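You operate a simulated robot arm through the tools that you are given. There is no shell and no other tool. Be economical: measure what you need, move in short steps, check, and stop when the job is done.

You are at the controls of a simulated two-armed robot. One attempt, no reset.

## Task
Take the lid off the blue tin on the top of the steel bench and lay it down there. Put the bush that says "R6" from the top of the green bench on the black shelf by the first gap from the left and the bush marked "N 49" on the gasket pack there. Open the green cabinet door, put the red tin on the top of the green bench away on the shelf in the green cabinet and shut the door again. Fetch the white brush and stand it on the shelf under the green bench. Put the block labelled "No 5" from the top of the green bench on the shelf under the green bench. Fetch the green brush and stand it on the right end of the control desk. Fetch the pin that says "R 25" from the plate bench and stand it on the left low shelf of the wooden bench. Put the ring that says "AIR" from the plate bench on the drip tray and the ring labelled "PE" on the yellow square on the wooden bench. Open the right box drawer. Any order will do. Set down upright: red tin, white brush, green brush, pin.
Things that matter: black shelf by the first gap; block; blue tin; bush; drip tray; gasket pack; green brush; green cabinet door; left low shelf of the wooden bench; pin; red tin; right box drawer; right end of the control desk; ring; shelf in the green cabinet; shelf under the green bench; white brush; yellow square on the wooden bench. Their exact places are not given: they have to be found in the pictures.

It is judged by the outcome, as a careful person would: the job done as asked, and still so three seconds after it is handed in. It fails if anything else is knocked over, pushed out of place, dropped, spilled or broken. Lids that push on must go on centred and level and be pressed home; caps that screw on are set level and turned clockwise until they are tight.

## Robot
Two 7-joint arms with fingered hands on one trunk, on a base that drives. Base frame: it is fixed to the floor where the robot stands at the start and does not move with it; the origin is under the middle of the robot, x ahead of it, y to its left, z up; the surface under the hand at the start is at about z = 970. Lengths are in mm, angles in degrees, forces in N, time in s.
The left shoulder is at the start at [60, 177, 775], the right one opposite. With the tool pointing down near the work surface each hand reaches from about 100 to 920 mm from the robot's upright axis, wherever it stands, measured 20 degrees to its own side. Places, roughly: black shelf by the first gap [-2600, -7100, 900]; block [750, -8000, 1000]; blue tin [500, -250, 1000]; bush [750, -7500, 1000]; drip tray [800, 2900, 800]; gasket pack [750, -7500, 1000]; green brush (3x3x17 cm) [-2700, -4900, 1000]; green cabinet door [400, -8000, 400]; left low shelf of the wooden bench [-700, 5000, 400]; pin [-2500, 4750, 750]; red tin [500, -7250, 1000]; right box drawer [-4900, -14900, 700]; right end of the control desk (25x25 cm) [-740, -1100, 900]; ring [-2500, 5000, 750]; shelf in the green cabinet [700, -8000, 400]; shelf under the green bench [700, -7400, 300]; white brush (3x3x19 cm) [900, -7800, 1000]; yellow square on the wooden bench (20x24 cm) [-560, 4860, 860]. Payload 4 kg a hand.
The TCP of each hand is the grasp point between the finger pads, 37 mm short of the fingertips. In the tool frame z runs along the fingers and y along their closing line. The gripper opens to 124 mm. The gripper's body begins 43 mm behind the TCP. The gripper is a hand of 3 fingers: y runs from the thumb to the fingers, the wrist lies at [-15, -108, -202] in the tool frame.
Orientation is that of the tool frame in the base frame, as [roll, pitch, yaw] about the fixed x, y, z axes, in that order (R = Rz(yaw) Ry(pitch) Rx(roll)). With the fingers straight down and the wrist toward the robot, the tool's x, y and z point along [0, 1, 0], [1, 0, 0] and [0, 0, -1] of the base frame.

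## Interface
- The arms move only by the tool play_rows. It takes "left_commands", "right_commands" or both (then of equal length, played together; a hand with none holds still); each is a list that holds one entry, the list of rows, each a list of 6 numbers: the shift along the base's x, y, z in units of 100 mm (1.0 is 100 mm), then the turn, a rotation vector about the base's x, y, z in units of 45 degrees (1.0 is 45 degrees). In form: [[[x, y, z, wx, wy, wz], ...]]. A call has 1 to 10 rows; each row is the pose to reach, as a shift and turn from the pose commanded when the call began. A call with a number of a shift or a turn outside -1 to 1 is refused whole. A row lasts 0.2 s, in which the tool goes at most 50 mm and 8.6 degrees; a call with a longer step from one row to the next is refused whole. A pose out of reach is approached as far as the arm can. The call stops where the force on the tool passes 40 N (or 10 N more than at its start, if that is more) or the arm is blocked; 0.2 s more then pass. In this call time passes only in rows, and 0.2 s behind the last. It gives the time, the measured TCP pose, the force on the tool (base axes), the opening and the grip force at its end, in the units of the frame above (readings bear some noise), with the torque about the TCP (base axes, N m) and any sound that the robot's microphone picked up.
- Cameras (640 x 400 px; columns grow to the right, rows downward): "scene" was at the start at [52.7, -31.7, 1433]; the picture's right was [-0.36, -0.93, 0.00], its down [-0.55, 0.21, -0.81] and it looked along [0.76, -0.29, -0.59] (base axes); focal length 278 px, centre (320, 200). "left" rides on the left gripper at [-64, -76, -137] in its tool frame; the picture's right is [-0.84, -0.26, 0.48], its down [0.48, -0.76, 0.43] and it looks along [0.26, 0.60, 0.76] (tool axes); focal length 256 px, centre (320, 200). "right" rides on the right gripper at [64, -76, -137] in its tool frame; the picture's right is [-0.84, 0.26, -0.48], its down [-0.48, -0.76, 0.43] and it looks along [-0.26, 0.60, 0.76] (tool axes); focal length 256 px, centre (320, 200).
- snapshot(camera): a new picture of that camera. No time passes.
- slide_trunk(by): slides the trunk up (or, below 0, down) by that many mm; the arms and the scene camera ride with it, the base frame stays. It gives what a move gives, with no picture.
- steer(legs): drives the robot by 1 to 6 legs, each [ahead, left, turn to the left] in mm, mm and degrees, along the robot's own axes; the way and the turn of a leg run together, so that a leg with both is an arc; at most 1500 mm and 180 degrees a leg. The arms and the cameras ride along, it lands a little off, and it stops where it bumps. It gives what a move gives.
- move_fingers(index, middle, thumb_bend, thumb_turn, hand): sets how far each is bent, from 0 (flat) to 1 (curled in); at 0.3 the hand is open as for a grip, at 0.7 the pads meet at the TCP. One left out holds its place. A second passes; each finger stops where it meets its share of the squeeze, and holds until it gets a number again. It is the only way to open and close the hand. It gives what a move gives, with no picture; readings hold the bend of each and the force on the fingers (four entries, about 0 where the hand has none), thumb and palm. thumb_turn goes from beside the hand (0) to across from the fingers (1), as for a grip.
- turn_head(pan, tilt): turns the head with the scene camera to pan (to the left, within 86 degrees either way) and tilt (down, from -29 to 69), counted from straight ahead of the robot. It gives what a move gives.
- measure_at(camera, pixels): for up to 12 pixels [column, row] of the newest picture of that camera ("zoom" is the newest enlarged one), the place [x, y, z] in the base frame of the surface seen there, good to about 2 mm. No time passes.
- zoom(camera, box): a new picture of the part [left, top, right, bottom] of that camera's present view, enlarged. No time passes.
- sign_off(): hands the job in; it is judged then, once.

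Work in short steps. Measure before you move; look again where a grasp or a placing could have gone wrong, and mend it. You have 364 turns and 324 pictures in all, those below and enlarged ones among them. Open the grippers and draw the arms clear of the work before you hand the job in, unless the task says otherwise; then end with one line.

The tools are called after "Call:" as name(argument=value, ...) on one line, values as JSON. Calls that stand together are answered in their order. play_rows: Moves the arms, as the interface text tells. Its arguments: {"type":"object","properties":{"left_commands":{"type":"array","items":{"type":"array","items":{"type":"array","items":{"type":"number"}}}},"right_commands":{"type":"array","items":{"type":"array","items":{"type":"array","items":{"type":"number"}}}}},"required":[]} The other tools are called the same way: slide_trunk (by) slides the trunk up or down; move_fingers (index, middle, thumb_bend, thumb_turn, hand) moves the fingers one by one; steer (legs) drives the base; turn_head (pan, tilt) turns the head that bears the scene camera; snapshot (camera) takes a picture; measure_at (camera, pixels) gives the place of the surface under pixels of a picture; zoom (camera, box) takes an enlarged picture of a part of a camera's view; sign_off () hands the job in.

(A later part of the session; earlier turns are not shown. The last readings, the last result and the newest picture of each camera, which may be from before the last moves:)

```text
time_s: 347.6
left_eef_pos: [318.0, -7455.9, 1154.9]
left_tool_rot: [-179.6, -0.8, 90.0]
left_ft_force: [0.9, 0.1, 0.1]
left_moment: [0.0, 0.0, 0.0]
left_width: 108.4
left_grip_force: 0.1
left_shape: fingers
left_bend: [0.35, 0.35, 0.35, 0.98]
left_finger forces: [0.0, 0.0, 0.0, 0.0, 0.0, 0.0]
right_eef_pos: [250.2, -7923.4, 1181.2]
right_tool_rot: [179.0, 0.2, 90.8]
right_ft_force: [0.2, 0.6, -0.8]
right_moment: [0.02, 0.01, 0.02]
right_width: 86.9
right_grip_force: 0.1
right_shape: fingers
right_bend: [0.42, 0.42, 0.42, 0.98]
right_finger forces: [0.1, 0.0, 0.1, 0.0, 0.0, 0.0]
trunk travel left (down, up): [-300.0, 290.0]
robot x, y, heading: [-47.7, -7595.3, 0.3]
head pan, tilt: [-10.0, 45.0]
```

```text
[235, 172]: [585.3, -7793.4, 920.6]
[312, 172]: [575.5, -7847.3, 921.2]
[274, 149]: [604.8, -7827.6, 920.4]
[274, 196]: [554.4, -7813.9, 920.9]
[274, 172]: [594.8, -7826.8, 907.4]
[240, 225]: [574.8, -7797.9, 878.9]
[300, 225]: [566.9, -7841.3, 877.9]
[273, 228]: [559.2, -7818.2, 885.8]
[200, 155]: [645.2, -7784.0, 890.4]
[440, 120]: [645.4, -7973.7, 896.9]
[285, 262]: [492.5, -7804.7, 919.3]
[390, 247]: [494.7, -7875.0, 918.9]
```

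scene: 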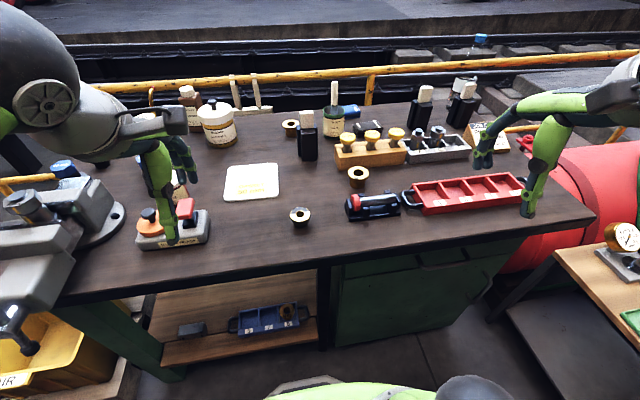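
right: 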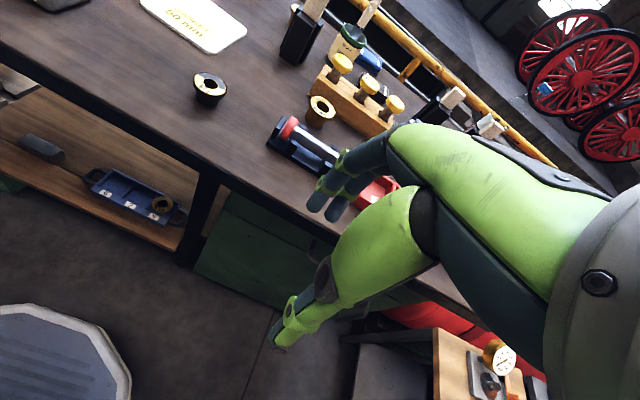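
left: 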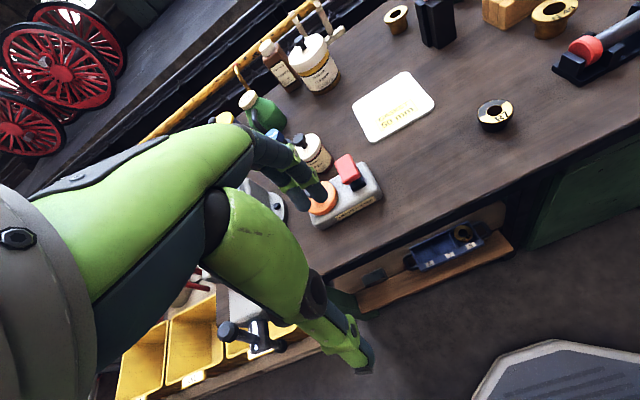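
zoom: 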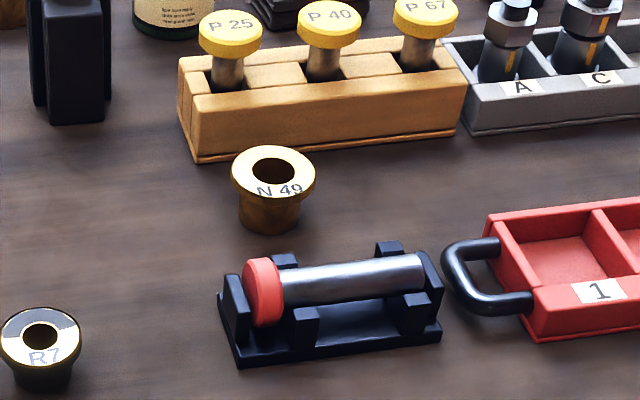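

N49's flange centre is (580,-7820), ⌀54, top 921; rack and stand are close in x, so I turn the right hand 90° to close along y, and move above it.

Call:
play_rows(right_commands=[[[0.15, 0, 0, 0, 0, 0.166], [0.3, 0, 0, 0, 0, 0.333], [0.45, 0, 0, 0, 0, 0.5], [0.6, 0, 0, 0, 0, 0.666], [0.75, 0, 0, 0, 0, 0.833], [0.9, 0, 0, 0, 0, 1.0]]])

Call:
play_rows(right_commands=[[[0.15, 0.1, -0.1, 0, 0, 0.166], [0.3, 0.2, -0.2, 0, 0, 0.333], [0.45, 0.3, -0.3, 0, 0, 0.5], [0.6, 0.4, -0.4, 0, 0, 0.666], [0.8, 0.6, -0.5, 0, 0, 0.833], [1.0, 0.8, -0.5, 0, 0, 0.98]]])

Call:
play_rows(right_commands=[[[0.3, 0.05, 0, 0, 0, 0], [0.6, 0.1, 0, 0, 0, 0], [0.9, 0.15, 0, 0, 0, 0], [1.0, 0.2, 0, 0, 0, 0]]])

Call:
snapshot(camera="scene")

Call:
snapshot(camera="right")

```text
time_s: 349.0
left_eef_pos: [318.5, -7457.2, 1153.4]
left_tool_rot: [-179.6, -0.9, 90.0]
left_ft_force: [0.0, -0.1, 0.4]
left_moment: [0.01, -0.02, 0.01]
left_width: 108.3
left_grip_force: 0.0
left_shape: fingers
left_bend: [0.35, 0.35, 0.35, 0.98]
left_finger forces: [0.1, 0.1, 0.1, 0.0, 0.0, 0.0]
right_eef_pos: [340.5, -7925.1, 1182.4]
right_tool_rot: [179.1, 0.1, 136.0]
right_ft_force: [-0.7, -0.2, 0.0]
right_moment: [-0.03, 0.02, -0.01]
right_width: 87.1
right_grip_force: 0.0
right_shape: fingers
right_bend: [0.42, 0.42, 0.42, 0.98]
right_finger forces: [0.0, 0.1, 0.0, 0.0, 0.0, 0.1]
trunk travel left (down, up): [-300.0, 290.0]
robot x, y, heading: [-48.9, -7594.9, 0.0]
head pan, tilt: [-10.0, 45.0]
```

```text
time_s: 350.4
left_eef_pos: [319.4, -7456.4, 1152.6]
left_tool_rot: [-179.7, -0.9, 89.9]
left_ft_force: [0.2, -0.2, -0.5]
left_moment: [0.02, -0.03, 0.01]
left_width: 108.4
left_grip_force: 0.0
left_shape: fingers
left_bend: [0.35, 0.35, 0.35, 0.98]
left_finger forces: [0.0, 0.0, 0.0, 0.1, 0.0, 0.1]
right_eef_pos: [440.8, -7842.6, 1130.2]
right_tool_rot: [178.9, 0.2, 180.0]
right_ft_force: [-0.5, 0.4, 0.1]
right_moment: [0.02, 0.02, -0.01]
right_width: 87.0
right_grip_force: 0.0
right_shape: fingers
right_bend: [0.42, 0.42, 0.42, 0.98]
right_finger forces: [0.0, 0.0, 0.0, 0.0, 0.0, 0.0]
trunk travel left (down, up): [-300.0, 290.0]
robot x, y, heading: [-42.6, -7594.6, -0.0]
head pan, tilt: [-10.0, 45.0]
```

```text
time_s: 351.4
left_eef_pos: [319.9, -7456.1, 1153.3]
left_tool_rot: [-179.7, -0.9, 89.9]
left_ft_force: [0.1, 0.4, -0.4]
left_moment: [0.02, 0.05, 0.02]
left_width: 108.4
left_grip_force: 0.0
left_shape: fingers
left_bend: [0.35, 0.35, 0.35, 0.98]
left_finger forces: [0.0, 0.0, 0.0, 0.0, 0.0, 0.0]
right_eef_pos: [539.8, -7824.7, 1131.5]
right_tool_rot: [179.1, 0.1, 179.9]
right_ft_force: [0.3, 0.2, -0.4]
right_moment: [-0.03, -0.02, 0.0]
right_width: 87.0
right_grip_force: 0.2
right_shape: fingers
right_bend: [0.42, 0.42, 0.42, 0.98]
right_finger forces: [0.0, 0.0, 0.0, 0.0, 0.0, 0.0]
trunk travel left (down, up): [-300.0, 290.0]
robot x, y, heading: [-51.4, -7598.3, 0.2]
head pan, tilt: [-10.0, 45.0]
```

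```text
165 pictures are left
```

scene: 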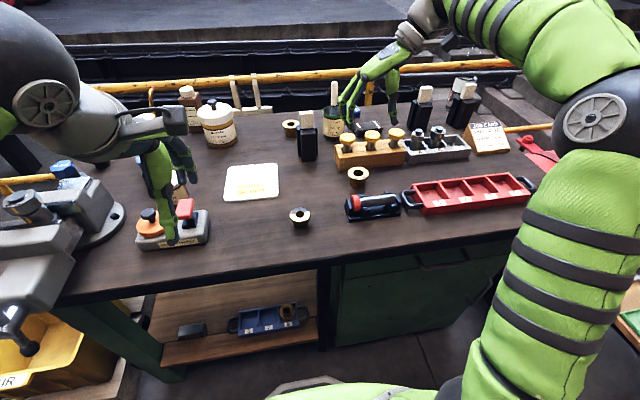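

```text
164 pictures are left
```

right: 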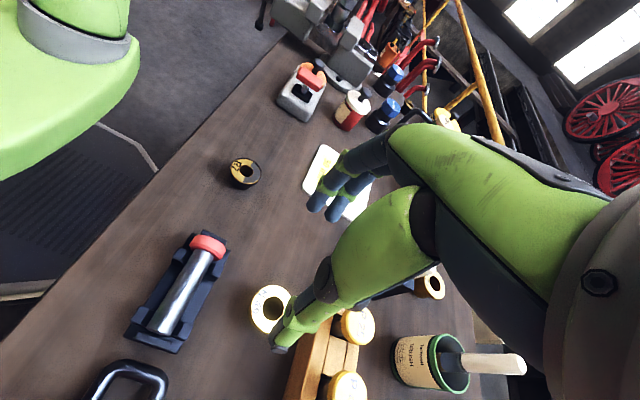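

Aligned within a few mm. I move +37 mm in x and descend to z≈1030 first.

Call:
play_rows(right_commands=[[[0.37, 0.02, 0, 0, 0, 0], [0.37, 0.02, -0.45, 0, 0, 0], [0.37, 0.02, -0.9, 0, 0, 0], [0.37, 0.02, -1.0, 0, 0, 0]]])

Call:
snapshot(camera="right")

```text
time_s: 352.4
left_eef_pos: [319.4, -7455.5, 1154.6]
left_tool_rot: [-179.5, -0.9, 90.0]
left_ft_force: [0.2, 0.1, -0.1]
left_moment: [0.04, 0.02, -0.02]
left_width: 108.4
left_grip_force: 0.1
left_shape: fingers
left_bend: [0.35, 0.35, 0.35, 0.98]
left_finger forces: [0.0, 0.0, 0.0, 0.1, 0.1, 0.0]
right_eef_pos: [579.2, -7823.5, 1031.6]
right_tool_rot: [178.9, 0.3, 179.8]
right_ft_force: [-0.6, 0.5, 0.5]
right_moment: [0.04, 0.01, -0.01]
right_width: 87.1
right_grip_force: 0.1
right_shape: fingers
right_bend: [0.42, 0.42, 0.42, 0.98]
right_finger forces: [0.0, 0.1, 0.0, 0.1, 0.1, 0.1]
trunk travel left (down, up): [-300.0, 290.0]
robot x, y, heading: [-49.8, -7596.7, 0.0]
head pan, tilt: [-10.0, 45.0]
```

```text
163 pictures are left
```

right: 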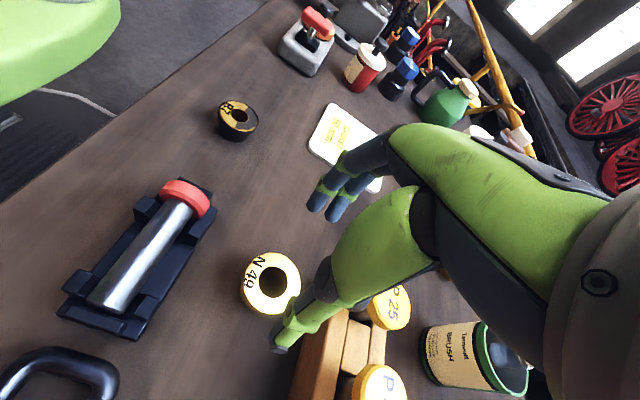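

Perfect alignment. Descend to z≈931 and close.

Call:
play_rows(right_commands=[[[0, 0, -0.4, 0, 0, 0], [0, 0, -0.8, 0, 0, 0], [0, 0, -1.0, 0, 0, 0]]])

Call:
move_fingers(hand="right", index=0.7, middle=0.7, thumb_bend=0.7)

Call:
snapshot(camera="right")

```text
time_s: 353.2
left_eef_pos: [317.4, -7455.8, 1152.8]
left_tool_rot: [-179.6, -0.9, 89.9]
left_ft_force: [0.5, 0.5, 0.1]
left_moment: [-0.03, -0.01, 0.06]
left_width: 108.0
left_grip_force: 0.2
left_shape: fingers
left_bend: [0.35, 0.35, 0.35, 0.98]
left_finger forces: [0.1, 0.1, 0.0, 0.1, 0.0, 0.0]
right_eef_pos: [578.3, -7823.1, 929.9]
right_tool_rot: [179.0, 0.2, 179.9]
right_ft_force: [0.6, -0.7, -0.8]
right_moment: [-0.01, 0.03, -0.02]
right_width: 87.2
right_grip_force: 0.2
right_shape: fingers
right_bend: [0.42, 0.42, 0.42, 0.98]
right_finger forces: [0.0, 0.0, 0.1, 0.0, 0.0, 0.0]
trunk travel left (down, up): [-300.0, 290.0]
robot x, y, heading: [-48.2, -7597.9, 0.1]
head pan, tilt: [-10.0, 45.0]
```

```text
time_s: 354.2
left_eef_pos: [318.4, -7455.9, 1154.4]
left_tool_rot: [-179.8, -0.9, 90.0]
left_ft_force: [0.2, -0.1, 0.6]
left_moment: [0.0, 0.01, 0.0]
left_width: 108.1
left_grip_force: 0.1
left_shape: fingers
left_bend: [0.35, 0.35, 0.35, 0.98]
left_finger forces: [0.0, 0.0, 0.0, 0.0, 0.0, 0.1]
right_eef_pos: [578.5, -7824.4, 931.7]
right_tool_rot: [179.0, 0.3, 179.9]
right_ft_force: [2.7, -0.8, 7.2]
right_moment: [0.28, -0.14, -0.09]
right_width: 54.7
right_grip_force: 23.5
right_shape: fingers
right_bend: [0.55, 0.55, 0.57, 0.97]
right_finger forces: [13.0, 10.5, 0.0, 0.0, 23.1, 0.0]
trunk travel left (down, up): [-300.0, 290.0]
robot x, y, heading: [-49.5, -7599.5, -0.1]
head pan, tilt: [-10.0, 45.0]
```

```text
162 pictures are left
```

right: 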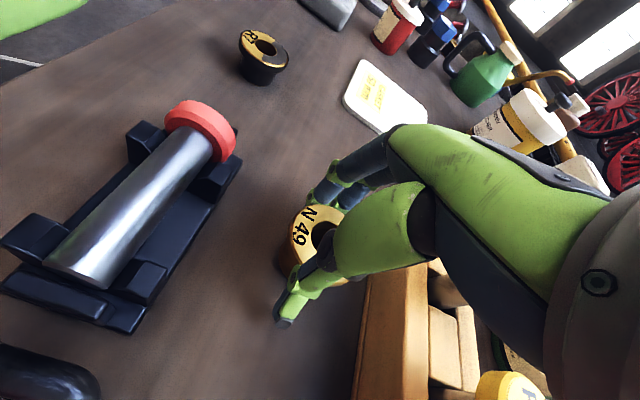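

Gripped firmly. Lift 120 mm, then carry to the gasket pack centre (635,-7520).

Call:
play_rows(right_commands=[[[0, 0, 0.2, 0, 0, 0], [0, 0, 0.6, 0, 0, 0], [0, 0, 1.0, 0, 0, 0]]])

Call:
play_rows(right_commands=[[[0.1, 0.4, 0.2, 0, 0, 0], [0.2, 0.8, 0.2, 0, 0, 0], [0.3, 1.0, 0.2, 0, 0, 0]]], left_commands=[[[-0.3, 0.2, 0, 0, 0, 0], [-0.6, 0.4, 0, 0, 0, 0], [-0.9, 0.6, 0, 0, 0, 0]]])

Call:
play_rows(right_commands=[[[0.1, 0.4, 0, 0, 0, 0], [0.2, 0.8, 0, 0, 0, 0], [0.3, 1.0, 0, 0, 0, 0]]])

Call:
play_rows(right_commands=[[[0, 0.4, 0, 0, 0, 0], [-0.02, 0.8, 0, 0, 0, 0], [-0.02, 1.0, 0, 0, 0, 0]]])

Call:
snapshot(camera="right")

Call:
snapshot(camera="scene")

```text
time_s: 355.0
left_eef_pos: [319.0, -7456.1, 1153.0]
left_tool_rot: [-179.6, -0.9, 90.1]
left_ft_force: [-0.9, -0.7, -0.1]
left_moment: [0.0, 0.0, -0.05]
left_width: 108.2
left_grip_force: 0.0
left_shape: fingers
left_bend: [0.35, 0.35, 0.35, 0.98]
left_finger forces: [0.0, 0.1, 0.1, 0.0, 0.1, 0.0]
right_eef_pos: [576.2, -7822.7, 1031.9]
right_tool_rot: [179.1, 0.1, 180.0]
right_ft_force: [-0.6, 0.2, -4.0]
right_moment: [-0.05, 0.02, 0.02]
right_width: 54.2
right_grip_force: 22.1
right_shape: fingers
right_bend: [0.55, 0.55, 0.57, 0.97]
right_finger forces: [15.0, 8.0, 0.1, 0.0, 20.9, 0.0]
trunk travel left (down, up): [-300.0, 290.0]
robot x, y, heading: [-49.4, -7599.9, -0.0]
head pan, tilt: [-10.0, 45.0]
```

```text
time_s: 355.8
left_eef_pos: [227.1, -7396.1, 1153.0]
left_tool_rot: [-179.6, -1.0, 90.0]
left_ft_force: [0.1, 0.4, -0.1]
left_moment: [-0.01, 0.03, -0.01]
left_width: 108.6
left_grip_force: 0.1
left_shape: fingers
left_bend: [0.35, 0.35, 0.35, 0.98]
left_finger forces: [0.0, 0.0, 0.0, 0.1, 0.0, 0.0]
right_eef_pos: [607.7, -7721.9, 1054.0]
right_tool_rot: [179.0, 0.2, 179.8]
right_ft_force: [-0.5, 0.2, -4.1]
right_moment: [-0.06, -0.03, -0.01]
right_width: 54.5
right_grip_force: 22.3
right_shape: fingers
right_bend: [0.55, 0.55, 0.57, 0.97]
right_finger forces: [14.9, 8.2, 0.0, 0.0, 21.1, 0.0]
trunk travel left (down, up): [-300.0, 290.0]
robot x, y, heading: [-48.7, -7600.9, 0.1]
head pan, tilt: [-10.0, 45.0]
```

```text
time_s: 356.6
left_eef_pos: [227.7, -7396.2, 1153.6]
left_tool_rot: [-179.5, -0.8, 90.0]
left_ft_force: [0.0, 0.0, -0.1]
left_moment: [-0.03, 0.0, 0.02]
left_width: 108.5
left_grip_force: 0.0
left_shape: fingers
left_bend: [0.35, 0.35, 0.35, 0.98]
left_finger forces: [0.0, 0.0, 0.0, 0.0, 0.0, 0.0]
right_eef_pos: [637.5, -7620.9, 1053.8]
right_tool_rot: [179.0, 0.2, 179.9]
right_ft_force: [0.3, 0.2, -3.6]
right_moment: [-0.05, 0.03, 0.02]
right_width: 54.2
right_grip_force: 22.3
right_shape: fingers
right_bend: [0.55, 0.55, 0.57, 0.97]
right_finger forces: [14.7, 8.5, 0.0, 0.1, 21.0, 0.0]
trunk travel left (down, up): [-300.0, 290.0]
robot x, y, heading: [-49.2, -7598.1, 0.2]
head pan, tilt: [-10.0, 45.0]
```

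```text
time_s: 357.4
left_eef_pos: [228.7, -7395.2, 1152.5]
left_tool_rot: [-179.6, -1.0, 90.0]
left_ft_force: [-0.2, -0.6, -0.2]
left_moment: [-0.01, 0.0, 0.01]
left_width: 108.3
left_grip_force: 0.0
left_shape: fingers
left_bend: [0.35, 0.35, 0.35, 0.98]
left_finger forces: [0.0, 0.0, 0.1, 0.0, 0.0, 0.0]
right_eef_pos: [635.5, -7522.1, 1051.5]
right_tool_rot: [179.0, 0.1, 180.0]
right_ft_force: [-0.1, 0.1, -4.5]
right_moment: [-0.06, -0.01, -0.01]
right_width: 54.1
right_grip_force: 22.2
right_shape: fingers
right_bend: [0.55, 0.55, 0.57, 0.97]
right_finger forces: [14.7, 8.5, 0.0, 0.1, 20.8, 0.0]
trunk travel left (down, up): [-300.0, 290.0]
robot x, y, heading: [-46.2, -7598.1, 0.0]
head pan, tilt: [-10.0, 45.0]
```

```text
161 pictures are left
```

right: 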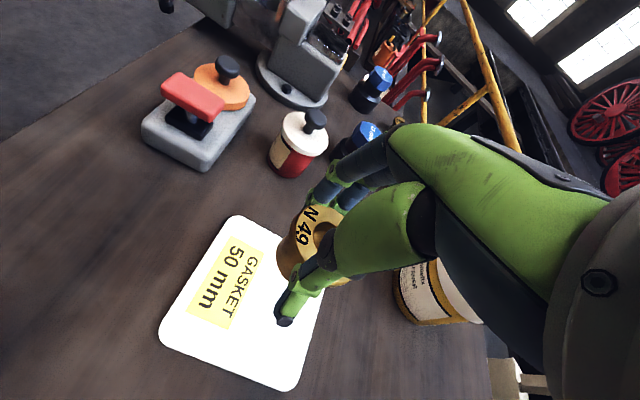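

```text
160 pictures are left
```

scene: 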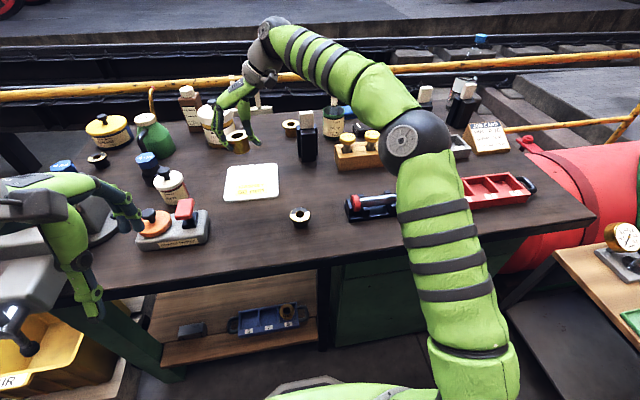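

Over the pack. Lower until contact (expected TCP ≈ 940).

Call:
play_rows(right_commands=[[[0, 0, -0.4, 0, 0, 0], [0, 0, -0.8, 0, 0, 0], [0, 0, -1.0, 0, 0, 0]]])

Call:
play_rows(right_commands=[[[0, 0, -0.05, 0, 0, 0], [0, 0, -0.1, 0, 0, 0], [0, 0, -0.14, 0, 0, 0]]])

Call:
snapshot(camera="right")

```text
time_s: 358.2
left_eef_pos: [227.4, -7396.2, 1153.6]
left_tool_rot: [-179.6, -0.9, 90.0]
left_ft_force: [1.0, 0.2, 0.6]
left_moment: [-0.02, 0.02, 0.01]
left_width: 108.4
left_grip_force: 0.1
left_shape: fingers
left_bend: [0.35, 0.35, 0.35, 0.98]
left_finger forces: [0.0, 0.0, 0.0, 0.0, 0.0, 0.1]
right_eef_pos: [635.3, -7523.6, 949.4]
right_tool_rot: [179.0, 0.2, 180.0]
right_ft_force: [1.0, -0.4, -4.0]
right_moment: [-0.03, 0.04, 0.03]
right_width: 53.9
right_grip_force: 21.3
right_shape: fingers
right_bend: [0.55, 0.55, 0.58, 0.97]
right_finger forces: [14.5, 8.6, 0.0, 0.0, 20.5, 0.0]
trunk travel left (down, up): [-300.0, 290.0]
robot x, y, heading: [-47.8, -7599.6, -0.0]
head pan, tilt: [-10.0, 45.0]
```

```text
time_s: 359.0
left_eef_pos: [226.6, -7395.4, 1154.3]
left_tool_rot: [-179.7, -0.8, 90.0]
left_ft_force: [0.0, 0.4, -0.1]
left_moment: [-0.03, -0.03, 0.0]
left_width: 108.5
left_grip_force: 0.1
left_shape: fingers
left_bend: [0.35, 0.35, 0.35, 0.98]
left_finger forces: [0.1, 0.0, 0.0, 0.0, 0.0, 0.0]
right_eef_pos: [635.6, -7521.9, 939.3]
right_tool_rot: [178.9, 0.3, 179.9]
right_ft_force: [-2.4, -3.0, 11.8]
right_moment: [0.26, -0.03, 0.02]
right_width: 53.6
right_grip_force: 23.8
right_shape: fingers
right_bend: [0.55, 0.55, 0.57, 0.96]
right_finger forces: [12.5, 9.4, 0.1, 0.1, 24.9, 0.1]
trunk travel left (down, up): [-300.0, 290.0]
robot x, y, heading: [-47.3, -7598.2, 0.3]
head pan, tilt: [-10.0, 45.0]
```

```text
159 pictures are left
```

right: 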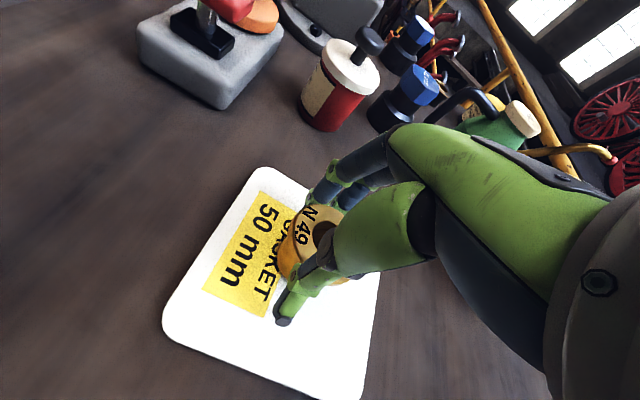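

Contact on the pack (11.8 N). Release and lift.

Call:
move_fingers(hand="right", index=0.42, middle=0.42, thumb_bend=0.42)

Call:
play_rows(right_commands=[[[0, 0, 0.2, 0, 0, 0], [0, 0, 0.6, 0, 0, 0], [0, 0, 1.0, 0, 0, 0]]])

Call:
snapshot(camera="right")

```text
time_s: 360.0
left_eef_pos: [226.8, -7394.9, 1151.8]
left_tool_rot: [-179.5, -0.9, 90.1]
left_ft_force: [-0.1, 0.1, 0.3]
left_moment: [0.01, -0.02, -0.01]
left_width: 108.3
left_grip_force: 0.0
left_shape: fingers
left_bend: [0.35, 0.35, 0.35, 0.98]
left_finger forces: [0.0, 0.1, 0.0, 0.0, 0.0, 0.0]
right_eef_pos: [635.9, -7521.8, 937.3]
right_tool_rot: [179.0, 0.1, -180.0]
right_ft_force: [0.3, 0.3, 0.0]
right_moment: [0.0, 0.0, 0.02]
right_width: 86.7
right_grip_force: 0.1
right_shape: fingers
right_bend: [0.42, 0.42, 0.42, 0.97]
right_finger forces: [0.1, 0.1, 0.0, 0.1, 0.0, 0.0]
trunk travel left (down, up): [-300.0, 290.0]
robot x, y, heading: [-49.3, -7594.7, -0.0]
head pan, tilt: [-10.0, 45.0]
```

```text
time_s: 360.8
left_eef_pos: [226.7, -7396.0, 1153.7]
left_tool_rot: [-179.6, -0.9, 89.9]
left_ft_force: [0.4, 0.0, -0.6]
left_moment: [0.04, -0.01, 0.03]
left_width: 108.2
left_grip_force: 0.0
left_shape: fingers
left_bend: [0.35, 0.35, 0.35, 0.98]
left_finger forces: [0.1, 0.0, 0.1, 0.0, 0.0, 0.0]
right_eef_pos: [636.0, -7523.1, 1036.3]
right_tool_rot: [179.1, 0.1, 179.9]
right_ft_force: [-0.1, -0.3, -0.1]
right_moment: [0.0, 0.01, 0.01]
right_width: 87.0
right_grip_force: 0.1
right_shape: fingers
right_bend: [0.42, 0.42, 0.42, 0.98]
right_finger forces: [0.0, 0.0, 0.1, 0.0, 0.1, 0.0]
trunk travel left (down, up): [-300.0, 290.0]
robot x, y, heading: [-48.4, -7593.9, 0.3]
head pan, tilt: [-10.0, 45.0]
```

```text
158 pictures are left
```

right: 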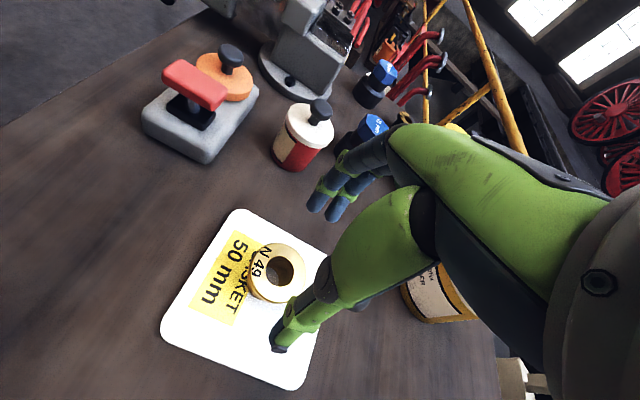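

N49 sits on the gasket pack. Next the "No 5" block: I measure its top and the holder.

Call:
zoom(camera="scene", box=[280, 95, 350, 170])

Call:
measure_at(camera="zoom", pixels=[[200, 130], [290, 128], [245, 118], [245, 130], [245, 150], [200, 180], [285, 180], [245, 215], [225, 225], [285, 230], [170, 215], [300, 205]])

```text
5.33 times, centred on (315, 132) of scene
```

zoom: 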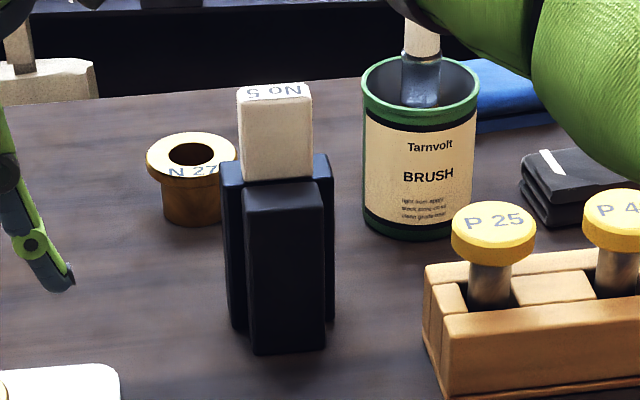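

```text
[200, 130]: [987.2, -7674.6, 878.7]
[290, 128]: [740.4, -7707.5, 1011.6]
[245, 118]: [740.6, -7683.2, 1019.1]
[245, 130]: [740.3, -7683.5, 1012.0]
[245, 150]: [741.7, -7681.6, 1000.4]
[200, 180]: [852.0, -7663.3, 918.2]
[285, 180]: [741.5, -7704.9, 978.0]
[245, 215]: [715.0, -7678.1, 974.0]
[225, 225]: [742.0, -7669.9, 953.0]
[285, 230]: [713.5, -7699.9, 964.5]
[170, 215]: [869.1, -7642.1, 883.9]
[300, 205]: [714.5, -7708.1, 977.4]
```

Call:
measure_at(camera="zoom", pixels=[[270, 88], [250, 90], [300, 86], [270, 97], [241, 130], [310, 130], [270, 175], [235, 180], [325, 180], [270, 190], [230, 165], [330, 158]])

Call:
measure_at(camera="right", pixels=[[440, 300], [460, 290]])

```text
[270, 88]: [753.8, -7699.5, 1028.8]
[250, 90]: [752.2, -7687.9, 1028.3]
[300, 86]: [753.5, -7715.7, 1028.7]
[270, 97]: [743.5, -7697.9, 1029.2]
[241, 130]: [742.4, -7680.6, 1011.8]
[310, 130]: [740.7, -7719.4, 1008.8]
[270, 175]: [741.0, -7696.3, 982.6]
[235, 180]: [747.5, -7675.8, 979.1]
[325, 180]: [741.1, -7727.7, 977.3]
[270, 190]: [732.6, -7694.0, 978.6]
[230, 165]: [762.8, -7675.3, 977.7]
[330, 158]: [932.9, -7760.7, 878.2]
```

```text
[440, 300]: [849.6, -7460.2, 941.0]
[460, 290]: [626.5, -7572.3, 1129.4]
```

Block: x 741–760, y -7680…-7720, top 1029, holder top 978. I rotate the right hand back (closing along x) while moving above it.

Call:
play_rows(right_commands=[[[0, 0, 0.4, 0, 0, 0], [0, 0, 0.8, 0, 0, -0.166], [0, -0.2, 0.9, 0, 0, -0.333], [0, -0.4, 0.9, 0, 0, -0.5], [0, -0.6, 0.9, 0, 0, -0.666], [0, -0.8, 0.9, 0, 0, -0.833], [0, -1.0, 0.9, 0, 0, -1.0]]])

Call:
play_rows(right_commands=[[[0.15, -0.1, 0, 0, 0, -0.166], [0.3, -0.2, 0, 0, 0, -0.333], [0.45, -0.3, 0, 0, 0, -0.5], [0.6, -0.4, 0, 0, 0, -0.666], [0.8, -0.6, 0, 0, 0, -0.833], [1.0, -0.77, 0, 0, 0, -0.98]]])

Call:
snapshot(camera="right")

Call:
snapshot(camera="scene")

```text
time_s: 362.4
left_eef_pos: [227.3, -7395.1, 1153.9]
left_tool_rot: [-179.6, -1.0, 90.1]
left_ft_force: [0.6, -0.4, 0.4]
left_moment: [0.03, 0.0, 0.0]
left_width: 108.5
left_grip_force: 0.0
left_shape: fingers
left_bend: [0.35, 0.35, 0.35, 0.98]
left_finger forces: [0.0, 0.0, 0.0, 0.1, 0.0, 0.1]
right_eef_pos: [637.7, -7624.3, 1126.2]
right_tool_rot: [178.9, 0.2, 135.0]
right_ft_force: [0.3, -0.1, -1.0]
right_moment: [0.0, -0.02, 0.01]
right_width: 87.1
right_grip_force: 0.0
right_shape: fingers
right_bend: [0.42, 0.42, 0.42, 0.98]
right_finger forces: [0.0, 0.1, 0.0, 0.0, 0.0, 0.0]
trunk travel left (down, up): [-300.0, 290.0]
robot x, y, heading: [-50.3, -7599.7, 0.2]
head pan, tilt: [-10.0, 45.0]
```

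```text
time_s: 363.8
left_eef_pos: [227.9, -7396.0, 1153.9]
left_tool_rot: [-179.6, -0.8, 90.0]
left_ft_force: [0.0, -0.6, 0.1]
left_moment: [0.03, 0.0, 0.01]
left_width: 108.5
left_grip_force: 0.0
left_shape: fingers
left_bend: [0.35, 0.35, 0.35, 0.98]
left_finger forces: [0.0, 0.1, 0.0, 0.0, 0.0, 0.1]
right_eef_pos: [737.1, -7699.8, 1128.0]
right_tool_rot: [179.0, 0.2, 90.8]
right_ft_force: [-0.2, 0.2, -0.3]
right_moment: [0.0, -0.03, -0.02]
right_width: 86.9
right_grip_force: 0.1
right_shape: fingers
right_bend: [0.42, 0.42, 0.42, 0.98]
right_finger forces: [0.0, 0.1, 0.1, 0.0, 0.0, 0.0]
trunk travel left (down, up): [-300.0, 290.0]
robot x, y, heading: [-48.9, -7598.7, 0.2]
head pan, tilt: [-10.0, 45.0]
```

```text
156 pictures are left
```

right: 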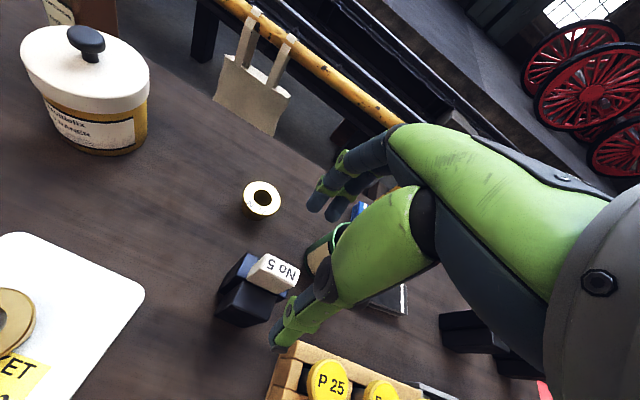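

```text
155 pictures are left
```

scene: 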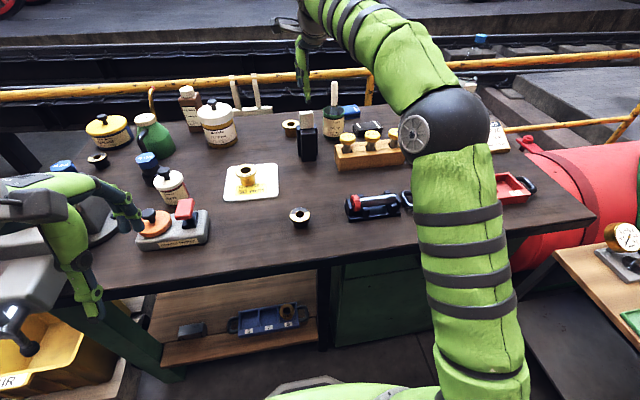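

Block top near prediction. I shift +11 mm in x and descend to z≈1020.

Call:
play_rows(right_commands=[[[0.11, 0.02, -0.3, 0, 0, 0], [0.11, 0.02, -0.7, 0, 0, 0], [0.11, 0.02, -0.9, 0, 0, 0]]])

Call:
snapshot(camera="right")

Call:
zoom(camera="scene", box=[270, 60, 370, 170])

```text
time_s: 364.6
left_eef_pos: [227.3, -7395.4, 1152.7]
left_tool_rot: [-179.7, -0.9, 90.0]
left_ft_force: [-0.8, 0.3, 0.5]
left_moment: [0.03, 0.01, 0.01]
left_width: 108.5
left_grip_force: 0.2
left_shape: fingers
left_bend: [0.35, 0.35, 0.35, 0.98]
left_finger forces: [0.1, 0.0, 0.0, 0.0, 0.0, 0.0]
right_eef_pos: [747.6, -7697.3, 1038.4]
right_tool_rot: [179.0, 0.2, 90.7]
right_ft_force: [0.3, -0.1, 0.1]
right_moment: [-0.01, -0.01, 0.01]
right_width: 87.0
right_grip_force: 0.0
right_shape: fingers
right_bend: [0.42, 0.42, 0.42, 0.98]
right_finger forces: [0.0, 0.1, 0.0, 0.1, 0.1, 0.1]
trunk travel left (down, up): [-300.0, 290.0]
robot x, y, heading: [-48.5, -7596.3, -0.1]
head pan, tilt: [-10.0, 45.0]
```

```text
154 pictures are left
```

right: 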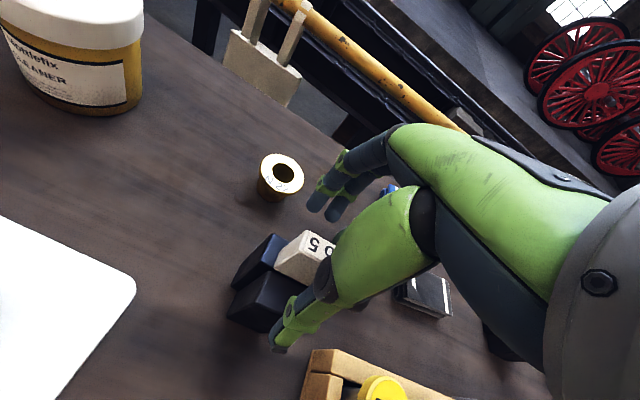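

```text
3.64 times, centred on (320, 115) of scene
```

zoom: 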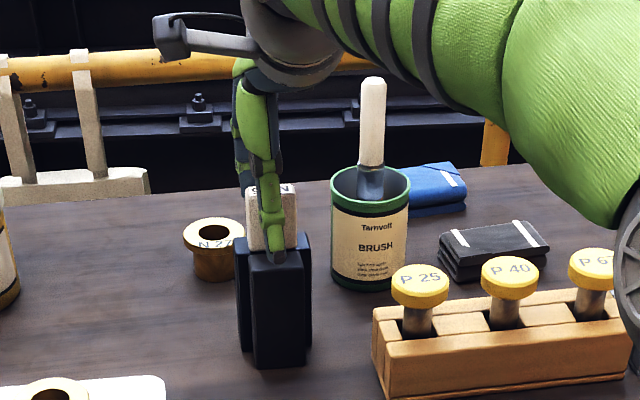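

Good; 16 mm lower and close.

Call:
play_rows(right_commands=[[[0, -0.02, -0.1, 0, 0, 0], [0, -0.02, -0.16, 0, 0, 0]]])

Call:
move_fingers(hand="right", index=0.75, middle=0.75, thumb_bend=0.72)

Call:
snapshot(camera="right")

```text
time_s: 365.2
left_eef_pos: [227.1, -7395.4, 1153.4]
left_tool_rot: [-179.6, -0.8, 90.0]
left_ft_force: [-0.1, 0.3, 0.0]
left_moment: [0.01, 0.0, 0.02]
left_width: 108.5
left_grip_force: 0.0
left_shape: fingers
left_bend: [0.35, 0.35, 0.35, 0.98]
left_finger forces: [0.1, 0.0, 0.0, 0.1, 0.1, 0.1]
right_eef_pos: [747.4, -7700.2, 1021.9]
right_tool_rot: [178.9, 0.3, 90.8]
right_ft_force: [-0.4, 1.2, -0.1]
right_moment: [0.02, 0.0, 0.02]
right_width: 86.9
right_grip_force: 0.1
right_shape: fingers
right_bend: [0.42, 0.42, 0.42, 0.98]
right_finger forces: [0.0, 0.1, 0.1, 0.1, 0.1, 0.0]
trunk travel left (down, up): [-300.0, 290.0]
robot x, y, heading: [-46.6, -7594.2, 0.1]
head pan, tilt: [-10.0, 45.0]
```

```text
time_s: 366.2
left_eef_pos: [228.0, -7395.4, 1152.8]
left_tool_rot: [-179.6, -0.8, 90.0]
left_ft_force: [-0.2, 0.4, 0.8]
left_moment: [0.04, -0.03, 0.01]
left_width: 108.2
left_grip_force: 0.1
left_shape: fingers
left_bend: [0.35, 0.35, 0.35, 0.98]
left_finger forces: [0.0, 0.1, 0.1, 0.0, 0.1, 0.1]
right_eef_pos: [746.5, -7698.4, 1022.6]
right_tool_rot: [179.0, 0.1, 90.9]
right_ft_force: [0.8, 1.2, 3.4]
right_moment: [0.09, -0.28, 0.04]
right_width: 22.1
right_grip_force: 23.4
right_shape: fingers
right_bend: [0.63, 0.66, 0.66, 0.95]
right_finger forces: [12.0, 9.7, 0.1, 0.0, 25.2, 0.0]
trunk travel left (down, up): [-300.0, 290.0]
robot x, y, heading: [-45.8, -7595.4, 0.1]
head pan, tilt: [-10.0, 45.0]
```

```text
152 pictures are left
```

right: 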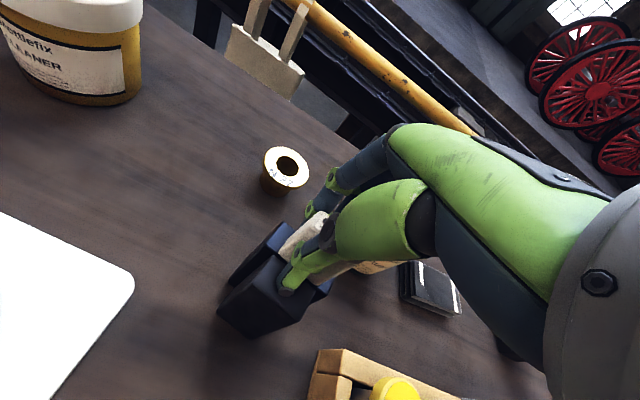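

Gripped (23 N). Lift slowly straight up.

Call:
play_rows(right_commands=[[[0, 0, 0.1, 0, 0, 0], [0, 0, 0.25, 0, 0, 0], [0, 0, 0.5, 0, 0, 0], [0, 0, 0.8, 0, 0, 0], [0, 0, 1.0, 0, 0, 0]]])

Call:
zoom(camera="scene", box=[270, 30, 370, 170])

```text
time_s: 367.4
left_eef_pos: [227.8, -7396.2, 1153.7]
left_tool_rot: [-179.5, -0.9, 90.1]
left_ft_force: [-0.4, 0.8, 0.3]
left_moment: [0.0, 0.01, 0.02]
left_width: 108.5
left_grip_force: 0.1
left_shape: fingers
left_bend: [0.35, 0.35, 0.35, 0.98]
left_finger forces: [0.0, 0.0, 0.0, 0.0, 0.0, 0.1]
right_eef_pos: [749.3, -7697.1, 1120.8]
right_tool_rot: [179.0, 0.1, 90.9]
right_ft_force: [-0.3, 0.8, -5.8]
right_moment: [-0.07, -0.06, 0.01]
right_width: 21.6
right_grip_force: 21.1
right_shape: fingers
right_bend: [0.63, 0.67, 0.66, 0.95]
right_finger forces: [11.3, 8.8, 0.0, 0.0, 22.8, 0.1]
trunk travel left (down, up): [-300.0, 290.0]
robot x, y, heading: [-46.8, -7593.9, 0.1]
head pan, tilt: [-10.0, 45.0]
```

```text
2.86 times, centred on (320, 100) of scene
```

zoom: 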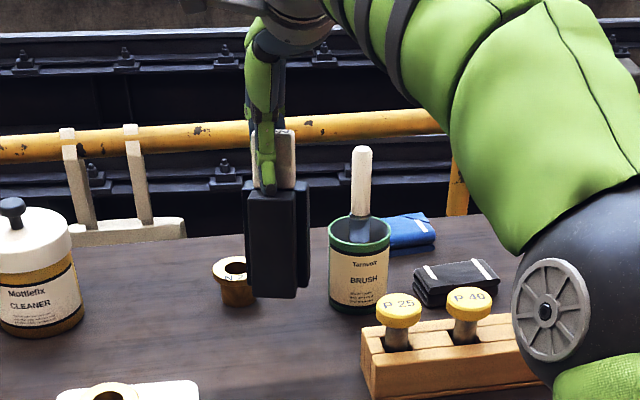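

The whole piece (white core with black cheeks) lifts as one – it is the block (≈0.6 kg, 150 mm tall). I measure the shelf below for a free spot.

Call:
measure_at(camera="scene", pixels=[[190, 330], [180, 340], [240, 325], [300, 320], [235, 333], [300, 330], [220, 300], [280, 285], [160, 345], [160, 365], [320, 345], [310, 270]])

Call:
zoom(camera="scene", box=[100, 250, 340, 400])

```text
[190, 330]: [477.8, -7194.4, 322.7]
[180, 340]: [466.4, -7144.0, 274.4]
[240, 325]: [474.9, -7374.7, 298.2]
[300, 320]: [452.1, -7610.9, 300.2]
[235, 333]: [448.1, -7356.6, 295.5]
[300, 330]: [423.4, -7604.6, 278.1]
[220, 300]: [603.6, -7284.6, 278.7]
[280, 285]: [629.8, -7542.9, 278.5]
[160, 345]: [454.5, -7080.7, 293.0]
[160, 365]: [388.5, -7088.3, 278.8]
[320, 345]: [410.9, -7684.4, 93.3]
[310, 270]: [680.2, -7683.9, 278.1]
```

```text
2.67 times, centred on (220, 325) of scene
```

zoom: 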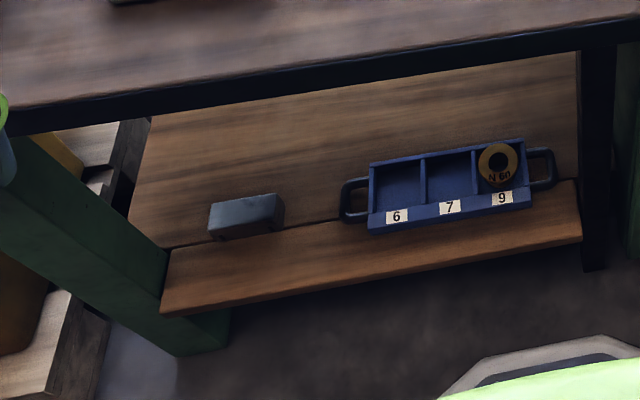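

Free area is the shelf's rear (x≈600). I retract the block over the bench, back away, then lower the trunk.

Call:
play_rows(right_commands=[[[-0.4, 0, 0, 0, 0, 0], [-0.8, 0, 0, 0, 0, 0], [-1.0, 0, 0, 0, 0, 0]]])

Call:
play_rows(right_commands=[[[-0.4, 0, 0, 0, 0, 0], [-0.8, 0, 0, 0, 0, 0], [-1.0, 0, 0, 0, 0, 0]]])

Call:
steer(legs=[[-480, 0, 0], [0, 330, 0]])

Call:
slide_trunk(by=-300)

Call:
turn_head(pan=-10, tilt=30)

Call:
snapshot(camera="scene")

```text
time_s: 368.2
left_eef_pos: [227.3, -7395.9, 1153.0]
left_tool_rot: [-179.6, -0.9, 90.0]
left_ft_force: [-0.3, 0.0, 0.5]
left_moment: [-0.01, 0.03, -0.01]
left_width: 108.5
left_grip_force: 0.0
left_shape: fingers
left_bend: [0.35, 0.35, 0.35, 0.98]
left_finger forces: [0.0, 0.0, 0.0, 0.0, 0.0, 0.0]
right_eef_pos: [648.0, -7699.0, 1120.9]
right_tool_rot: [179.0, 0.1, 90.8]
right_ft_force: [-0.2, 0.4, -5.4]
right_moment: [0.0, -0.05, 0.01]
right_width: 21.8
right_grip_force: 21.9
right_shape: fingers
right_bend: [0.63, 0.67, 0.66, 0.95]
right_finger forces: [11.4, 8.9, 0.1, 0.0, 23.9, 0.0]
trunk travel left (down, up): [-300.0, 290.0]
robot x, y, heading: [-46.0, -7596.0, 0.4]
head pan, tilt: [-10.0, 45.0]
```

```text
time_s: 369.0
left_eef_pos: [228.1, -7395.6, 1154.2]
left_tool_rot: [-179.6, -0.9, 90.0]
left_ft_force: [-0.2, 0.6, 0.2]
left_moment: [-0.02, 0.03, 0.0]
left_width: 108.4
left_grip_force: 0.0
left_shape: fingers
left_bend: [0.35, 0.35, 0.35, 0.98]
left_finger forces: [0.0, 0.0, 0.0, 0.0, 0.0, 0.0]
right_eef_pos: [547.4, -7700.4, 1122.7]
right_tool_rot: [179.0, 0.2, 90.9]
right_ft_force: [0.0, 0.6, -5.7]
right_moment: [-0.03, -0.02, 0.0]
right_width: 21.2
right_grip_force: 21.5
right_shape: fingers
right_bend: [0.63, 0.67, 0.66, 0.95]
right_finger forces: [11.3, 8.9, 0.0, 0.0, 24.0, 0.1]
trunk travel left (down, up): [-300.0, 290.0]
robot x, y, heading: [-52.8, -7593.4, 0.1]
head pan, tilt: [-10.0, 45.0]
```

```text
time_s: 373.6
left_eef_pos: [-251.0, -7062.7, 1153.3]
left_tool_rot: [-179.6, -0.9, 90.1]
left_ft_force: [-0.7, 0.6, -0.4]
left_moment: [-0.01, 0.0, -0.03]
left_width: 108.6
left_grip_force: 0.1
left_shape: fingers
left_bend: [0.35, 0.35, 0.35, 0.98]
left_finger forces: [0.0, 0.1, 0.0, 0.1, 0.0, 0.1]
right_eef_pos: [67.6, -7366.3, 1121.2]
right_tool_rot: [179.1, 0.2, 90.8]
right_ft_force: [-0.4, 0.1, -6.6]
right_moment: [-0.02, -0.04, -0.01]
right_width: 21.6
right_grip_force: 21.9
right_shape: fingers
right_bend: [0.63, 0.67, 0.66, 0.95]
right_finger forces: [11.4, 8.8, 0.1, 0.1, 24.0, 0.1]
trunk travel left (down, up): [-300.0, 290.0]
robot x, y, heading: [-528.4, -7260.5, -0.0]
head pan, tilt: [-10.0, 45.0]
```

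```text
time_s: 376.6
left_eef_pos: [-253.2, -7063.8, 854.9]
left_tool_rot: [-179.7, -0.9, 90.0]
left_ft_force: [-0.5, -0.5, 0.3]
left_moment: [0.01, 0.03, -0.02]
left_width: 108.3
left_grip_force: 0.1
left_shape: fingers
left_bend: [0.35, 0.35, 0.35, 0.98]
left_finger forces: [0.1, 0.0, 0.0, 0.0, 0.0, 0.0]
right_eef_pos: [68.2, -7368.6, 822.6]
right_tool_rot: [179.0, 0.2, 90.8]
right_ft_force: [0.3, -0.4, -6.2]
right_moment: [-0.02, -0.06, -0.01]
right_width: 21.4
right_grip_force: 22.1
right_shape: fingers
right_bend: [0.63, 0.67, 0.66, 0.95]
right_finger forces: [11.3, 8.8, 0.1, 0.0, 24.2, 0.0]
trunk travel left (down, up): [0.0, 590.0]
robot x, y, heading: [-528.5, -7264.3, 0.2]
head pan, tilt: [-10.0, 45.0]
```

```text
time_s: 377.4
left_eef_pos: [-253.0, -7064.4, 854.0]
left_tool_rot: [-179.6, -0.9, 90.0]
left_ft_force: [-0.3, -0.3, -0.3]
left_moment: [-0.01, 0.0, 0.01]
left_width: 108.4
left_grip_force: 0.1
left_shape: fingers
left_bend: [0.35, 0.35, 0.35, 0.98]
left_finger forces: [0.0, 0.1, 0.0, 0.0, 0.0, 0.1]
right_eef_pos: [67.6, -7367.5, 823.3]
right_tool_rot: [178.9, 0.2, 90.8]
right_ft_force: [-0.1, -0.5, -6.6]
right_moment: [-0.05, -0.05, 0.01]
right_width: 21.4
right_grip_force: 21.7
right_shape: fingers
right_bend: [0.63, 0.67, 0.66, 0.95]
right_finger forces: [11.3, 8.7, 0.1, 0.0, 24.2, 0.1]
trunk travel left (down, up): [0.0, 590.0]
robot x, y, heading: [-525.7, -7263.9, -0.0]
head pan, tilt: [-10.0, 30.0]
```

```text
149 pictures are left
```

scene: 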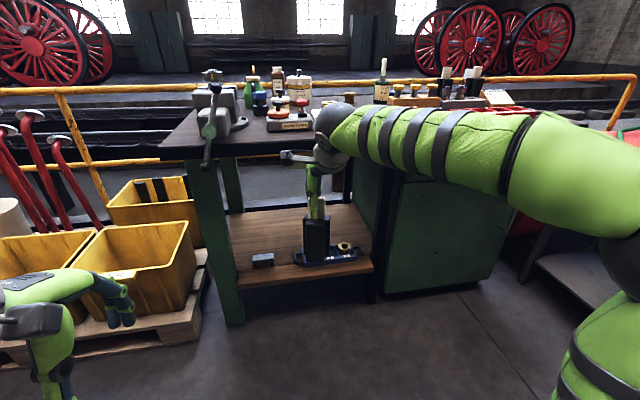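

I lower the right hand in front of the bench to z≈490.

Call:
play_rows(right_commands=[[[0, 0, -0.4, 0, 0, 0], [0, 0, -0.8, 0, 0, 0], [0, 0, -1.0, 0, 0, 0]]])

Call:
play_rows(right_commands=[[[0, 0, -0.4, 0, 0, 0], [0, 0, -0.8, 0, 0, 0], [0, 0, -1.0, 0, 0, 0]]])

Call:
play_rows(right_commands=[[[0, 0, -0.4, 0, 0, 0], [0, 0, -0.8, 0, 0, 0], [0, 0, -1.0, 0, 0, 0]]])

Call:
play_rows(right_commands=[[[0, 0, -0.3, 0, 0, 0]]])

Call:
snapshot(camera="scene")

```text
time_s: 378.2
left_eef_pos: [-251.8, -7064.5, 854.0]
left_tool_rot: [-179.6, -0.9, 89.9]
left_ft_force: [0.2, -0.5, -0.8]
left_moment: [0.0, 0.02, 0.0]
left_width: 108.0
left_grip_force: 0.1
left_shape: fingers
left_bend: [0.35, 0.35, 0.35, 0.98]
left_finger forces: [0.0, 0.1, 0.0, 0.0, 0.1, 0.0]
right_eef_pos: [68.8, -7368.6, 721.9]
right_tool_rot: [179.1, 0.1, 90.8]
right_ft_force: [0.5, 1.0, -6.5]
right_moment: [-0.02, -0.07, 0.01]
right_width: 21.1
right_grip_force: 22.3
right_shape: fingers
right_bend: [0.63, 0.67, 0.66, 0.95]
right_finger forces: [11.2, 8.7, 0.0, 0.0, 24.1, 0.0]
trunk travel left (down, up): [0.0, 590.0]
robot x, y, heading: [-529.3, -7260.4, 0.1]
head pan, tilt: [-10.0, 30.0]
```

```text
time_s: 379.0
left_eef_pos: [-252.1, -7062.3, 853.8]
left_tool_rot: [-179.6, -0.9, 90.0]
left_ft_force: [0.1, -0.3, -0.2]
left_moment: [-0.02, -0.04, -0.01]
left_width: 108.3
left_grip_force: 0.1
left_shape: fingers
left_bend: [0.35, 0.35, 0.35, 0.98]
left_finger forces: [0.0, 0.0, 0.0, 0.0, 0.0, 0.1]
right_eef_pos: [69.4, -7368.2, 622.6]
right_tool_rot: [179.0, 0.1, 90.8]
right_ft_force: [0.3, -0.4, -5.2]
right_moment: [0.0, -0.07, -0.02]
right_width: 21.1
right_grip_force: 21.8
right_shape: fingers
right_bend: [0.63, 0.67, 0.66, 0.95]
right_finger forces: [11.1, 8.6, 0.0, 0.0, 23.9, 0.0]
trunk travel left (down, up): [0.0, 590.0]
robot x, y, heading: [-532.1, -7264.3, -0.2]
head pan, tilt: [-10.0, 30.0]
```

```text
time_s: 379.8
left_eef_pos: [-252.1, -7063.9, 855.0]
left_tool_rot: [-179.7, -0.9, 89.9]
left_ft_force: [-0.9, -0.2, 1.3]
left_moment: [0.01, 0.0, 0.02]
left_width: 108.6
left_grip_force: 0.1
left_shape: fingers
left_bend: [0.35, 0.35, 0.35, 0.98]
left_finger forces: [0.0, 0.0, 0.0, 0.0, 0.0, 0.0]
right_eef_pos: [69.7, -7367.1, 522.4]
right_tool_rot: [179.0, 0.1, 90.8]
right_ft_force: [-0.7, -0.3, -6.2]
right_moment: [-0.02, -0.04, 0.0]
right_width: 21.1
right_grip_force: 21.7
right_shape: fingers
right_bend: [0.63, 0.67, 0.66, 0.95]
right_finger forces: [10.9, 8.5, 0.0, 0.0, 23.4, 0.0]
trunk travel left (down, up): [0.0, 590.0]
robot x, y, heading: [-527.0, -7262.1, -0.2]
head pan, tilt: [-10.0, 30.0]
```

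```text
time_s: 380.2
left_eef_pos: [-253.6, -7063.2, 853.9]
left_tool_rot: [-179.6, -0.9, 89.8]
left_ft_force: [-0.1, -0.4, -0.1]
left_moment: [0.0, 0.02, -0.01]
left_width: 108.4
left_grip_force: 0.0
left_shape: fingers
left_bend: [0.35, 0.35, 0.35, 0.98]
left_finger forces: [0.1, 0.1, 0.1, 0.0, 0.0, 0.0]
right_eef_pos: [69.5, -7367.5, 492.3]
right_tool_rot: [179.0, 0.2, 90.6]
right_ft_force: [-0.6, 0.4, -5.3]
right_moment: [-0.02, -0.05, -0.01]
right_width: 21.1
right_grip_force: 20.6
right_shape: fingers
right_bend: [0.63, 0.67, 0.66, 0.95]
right_finger forces: [10.8, 8.6, 0.0, 0.1, 23.5, 0.1]
trunk travel left (down, up): [0.0, 590.0]
robot x, y, heading: [-525.7, -7261.5, 0.0]
head pan, tilt: [-10.0, 30.0]
```

```text
148 pictures are left
```

scene: 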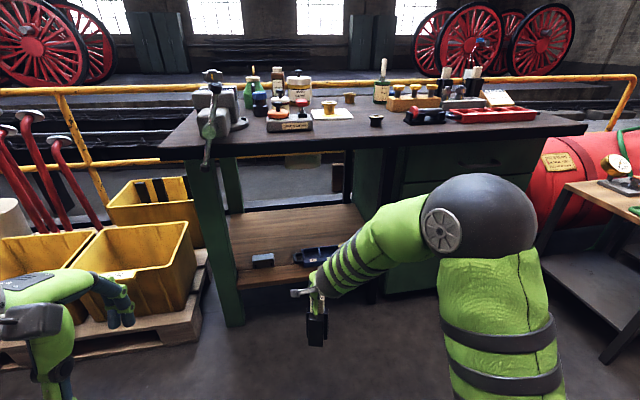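

Measure forearm and elbow clearance relative to the bench edge.

Call:
measure_at(camera="scene", pixels=[[480, 185], [440, 220], [500, 175], [400, 210], [360, 240], [340, 260], [318, 285], [300, 293], [316, 335], [208, 130], [205, 165], [330, 150]])

```text
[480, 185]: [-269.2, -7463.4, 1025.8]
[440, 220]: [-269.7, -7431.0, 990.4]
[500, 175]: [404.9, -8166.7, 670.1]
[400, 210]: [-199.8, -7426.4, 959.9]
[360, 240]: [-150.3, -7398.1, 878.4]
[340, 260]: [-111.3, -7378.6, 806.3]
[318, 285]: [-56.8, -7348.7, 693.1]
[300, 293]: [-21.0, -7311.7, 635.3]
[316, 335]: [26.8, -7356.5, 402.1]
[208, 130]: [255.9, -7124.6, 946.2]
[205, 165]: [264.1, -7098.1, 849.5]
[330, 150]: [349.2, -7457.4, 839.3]
```

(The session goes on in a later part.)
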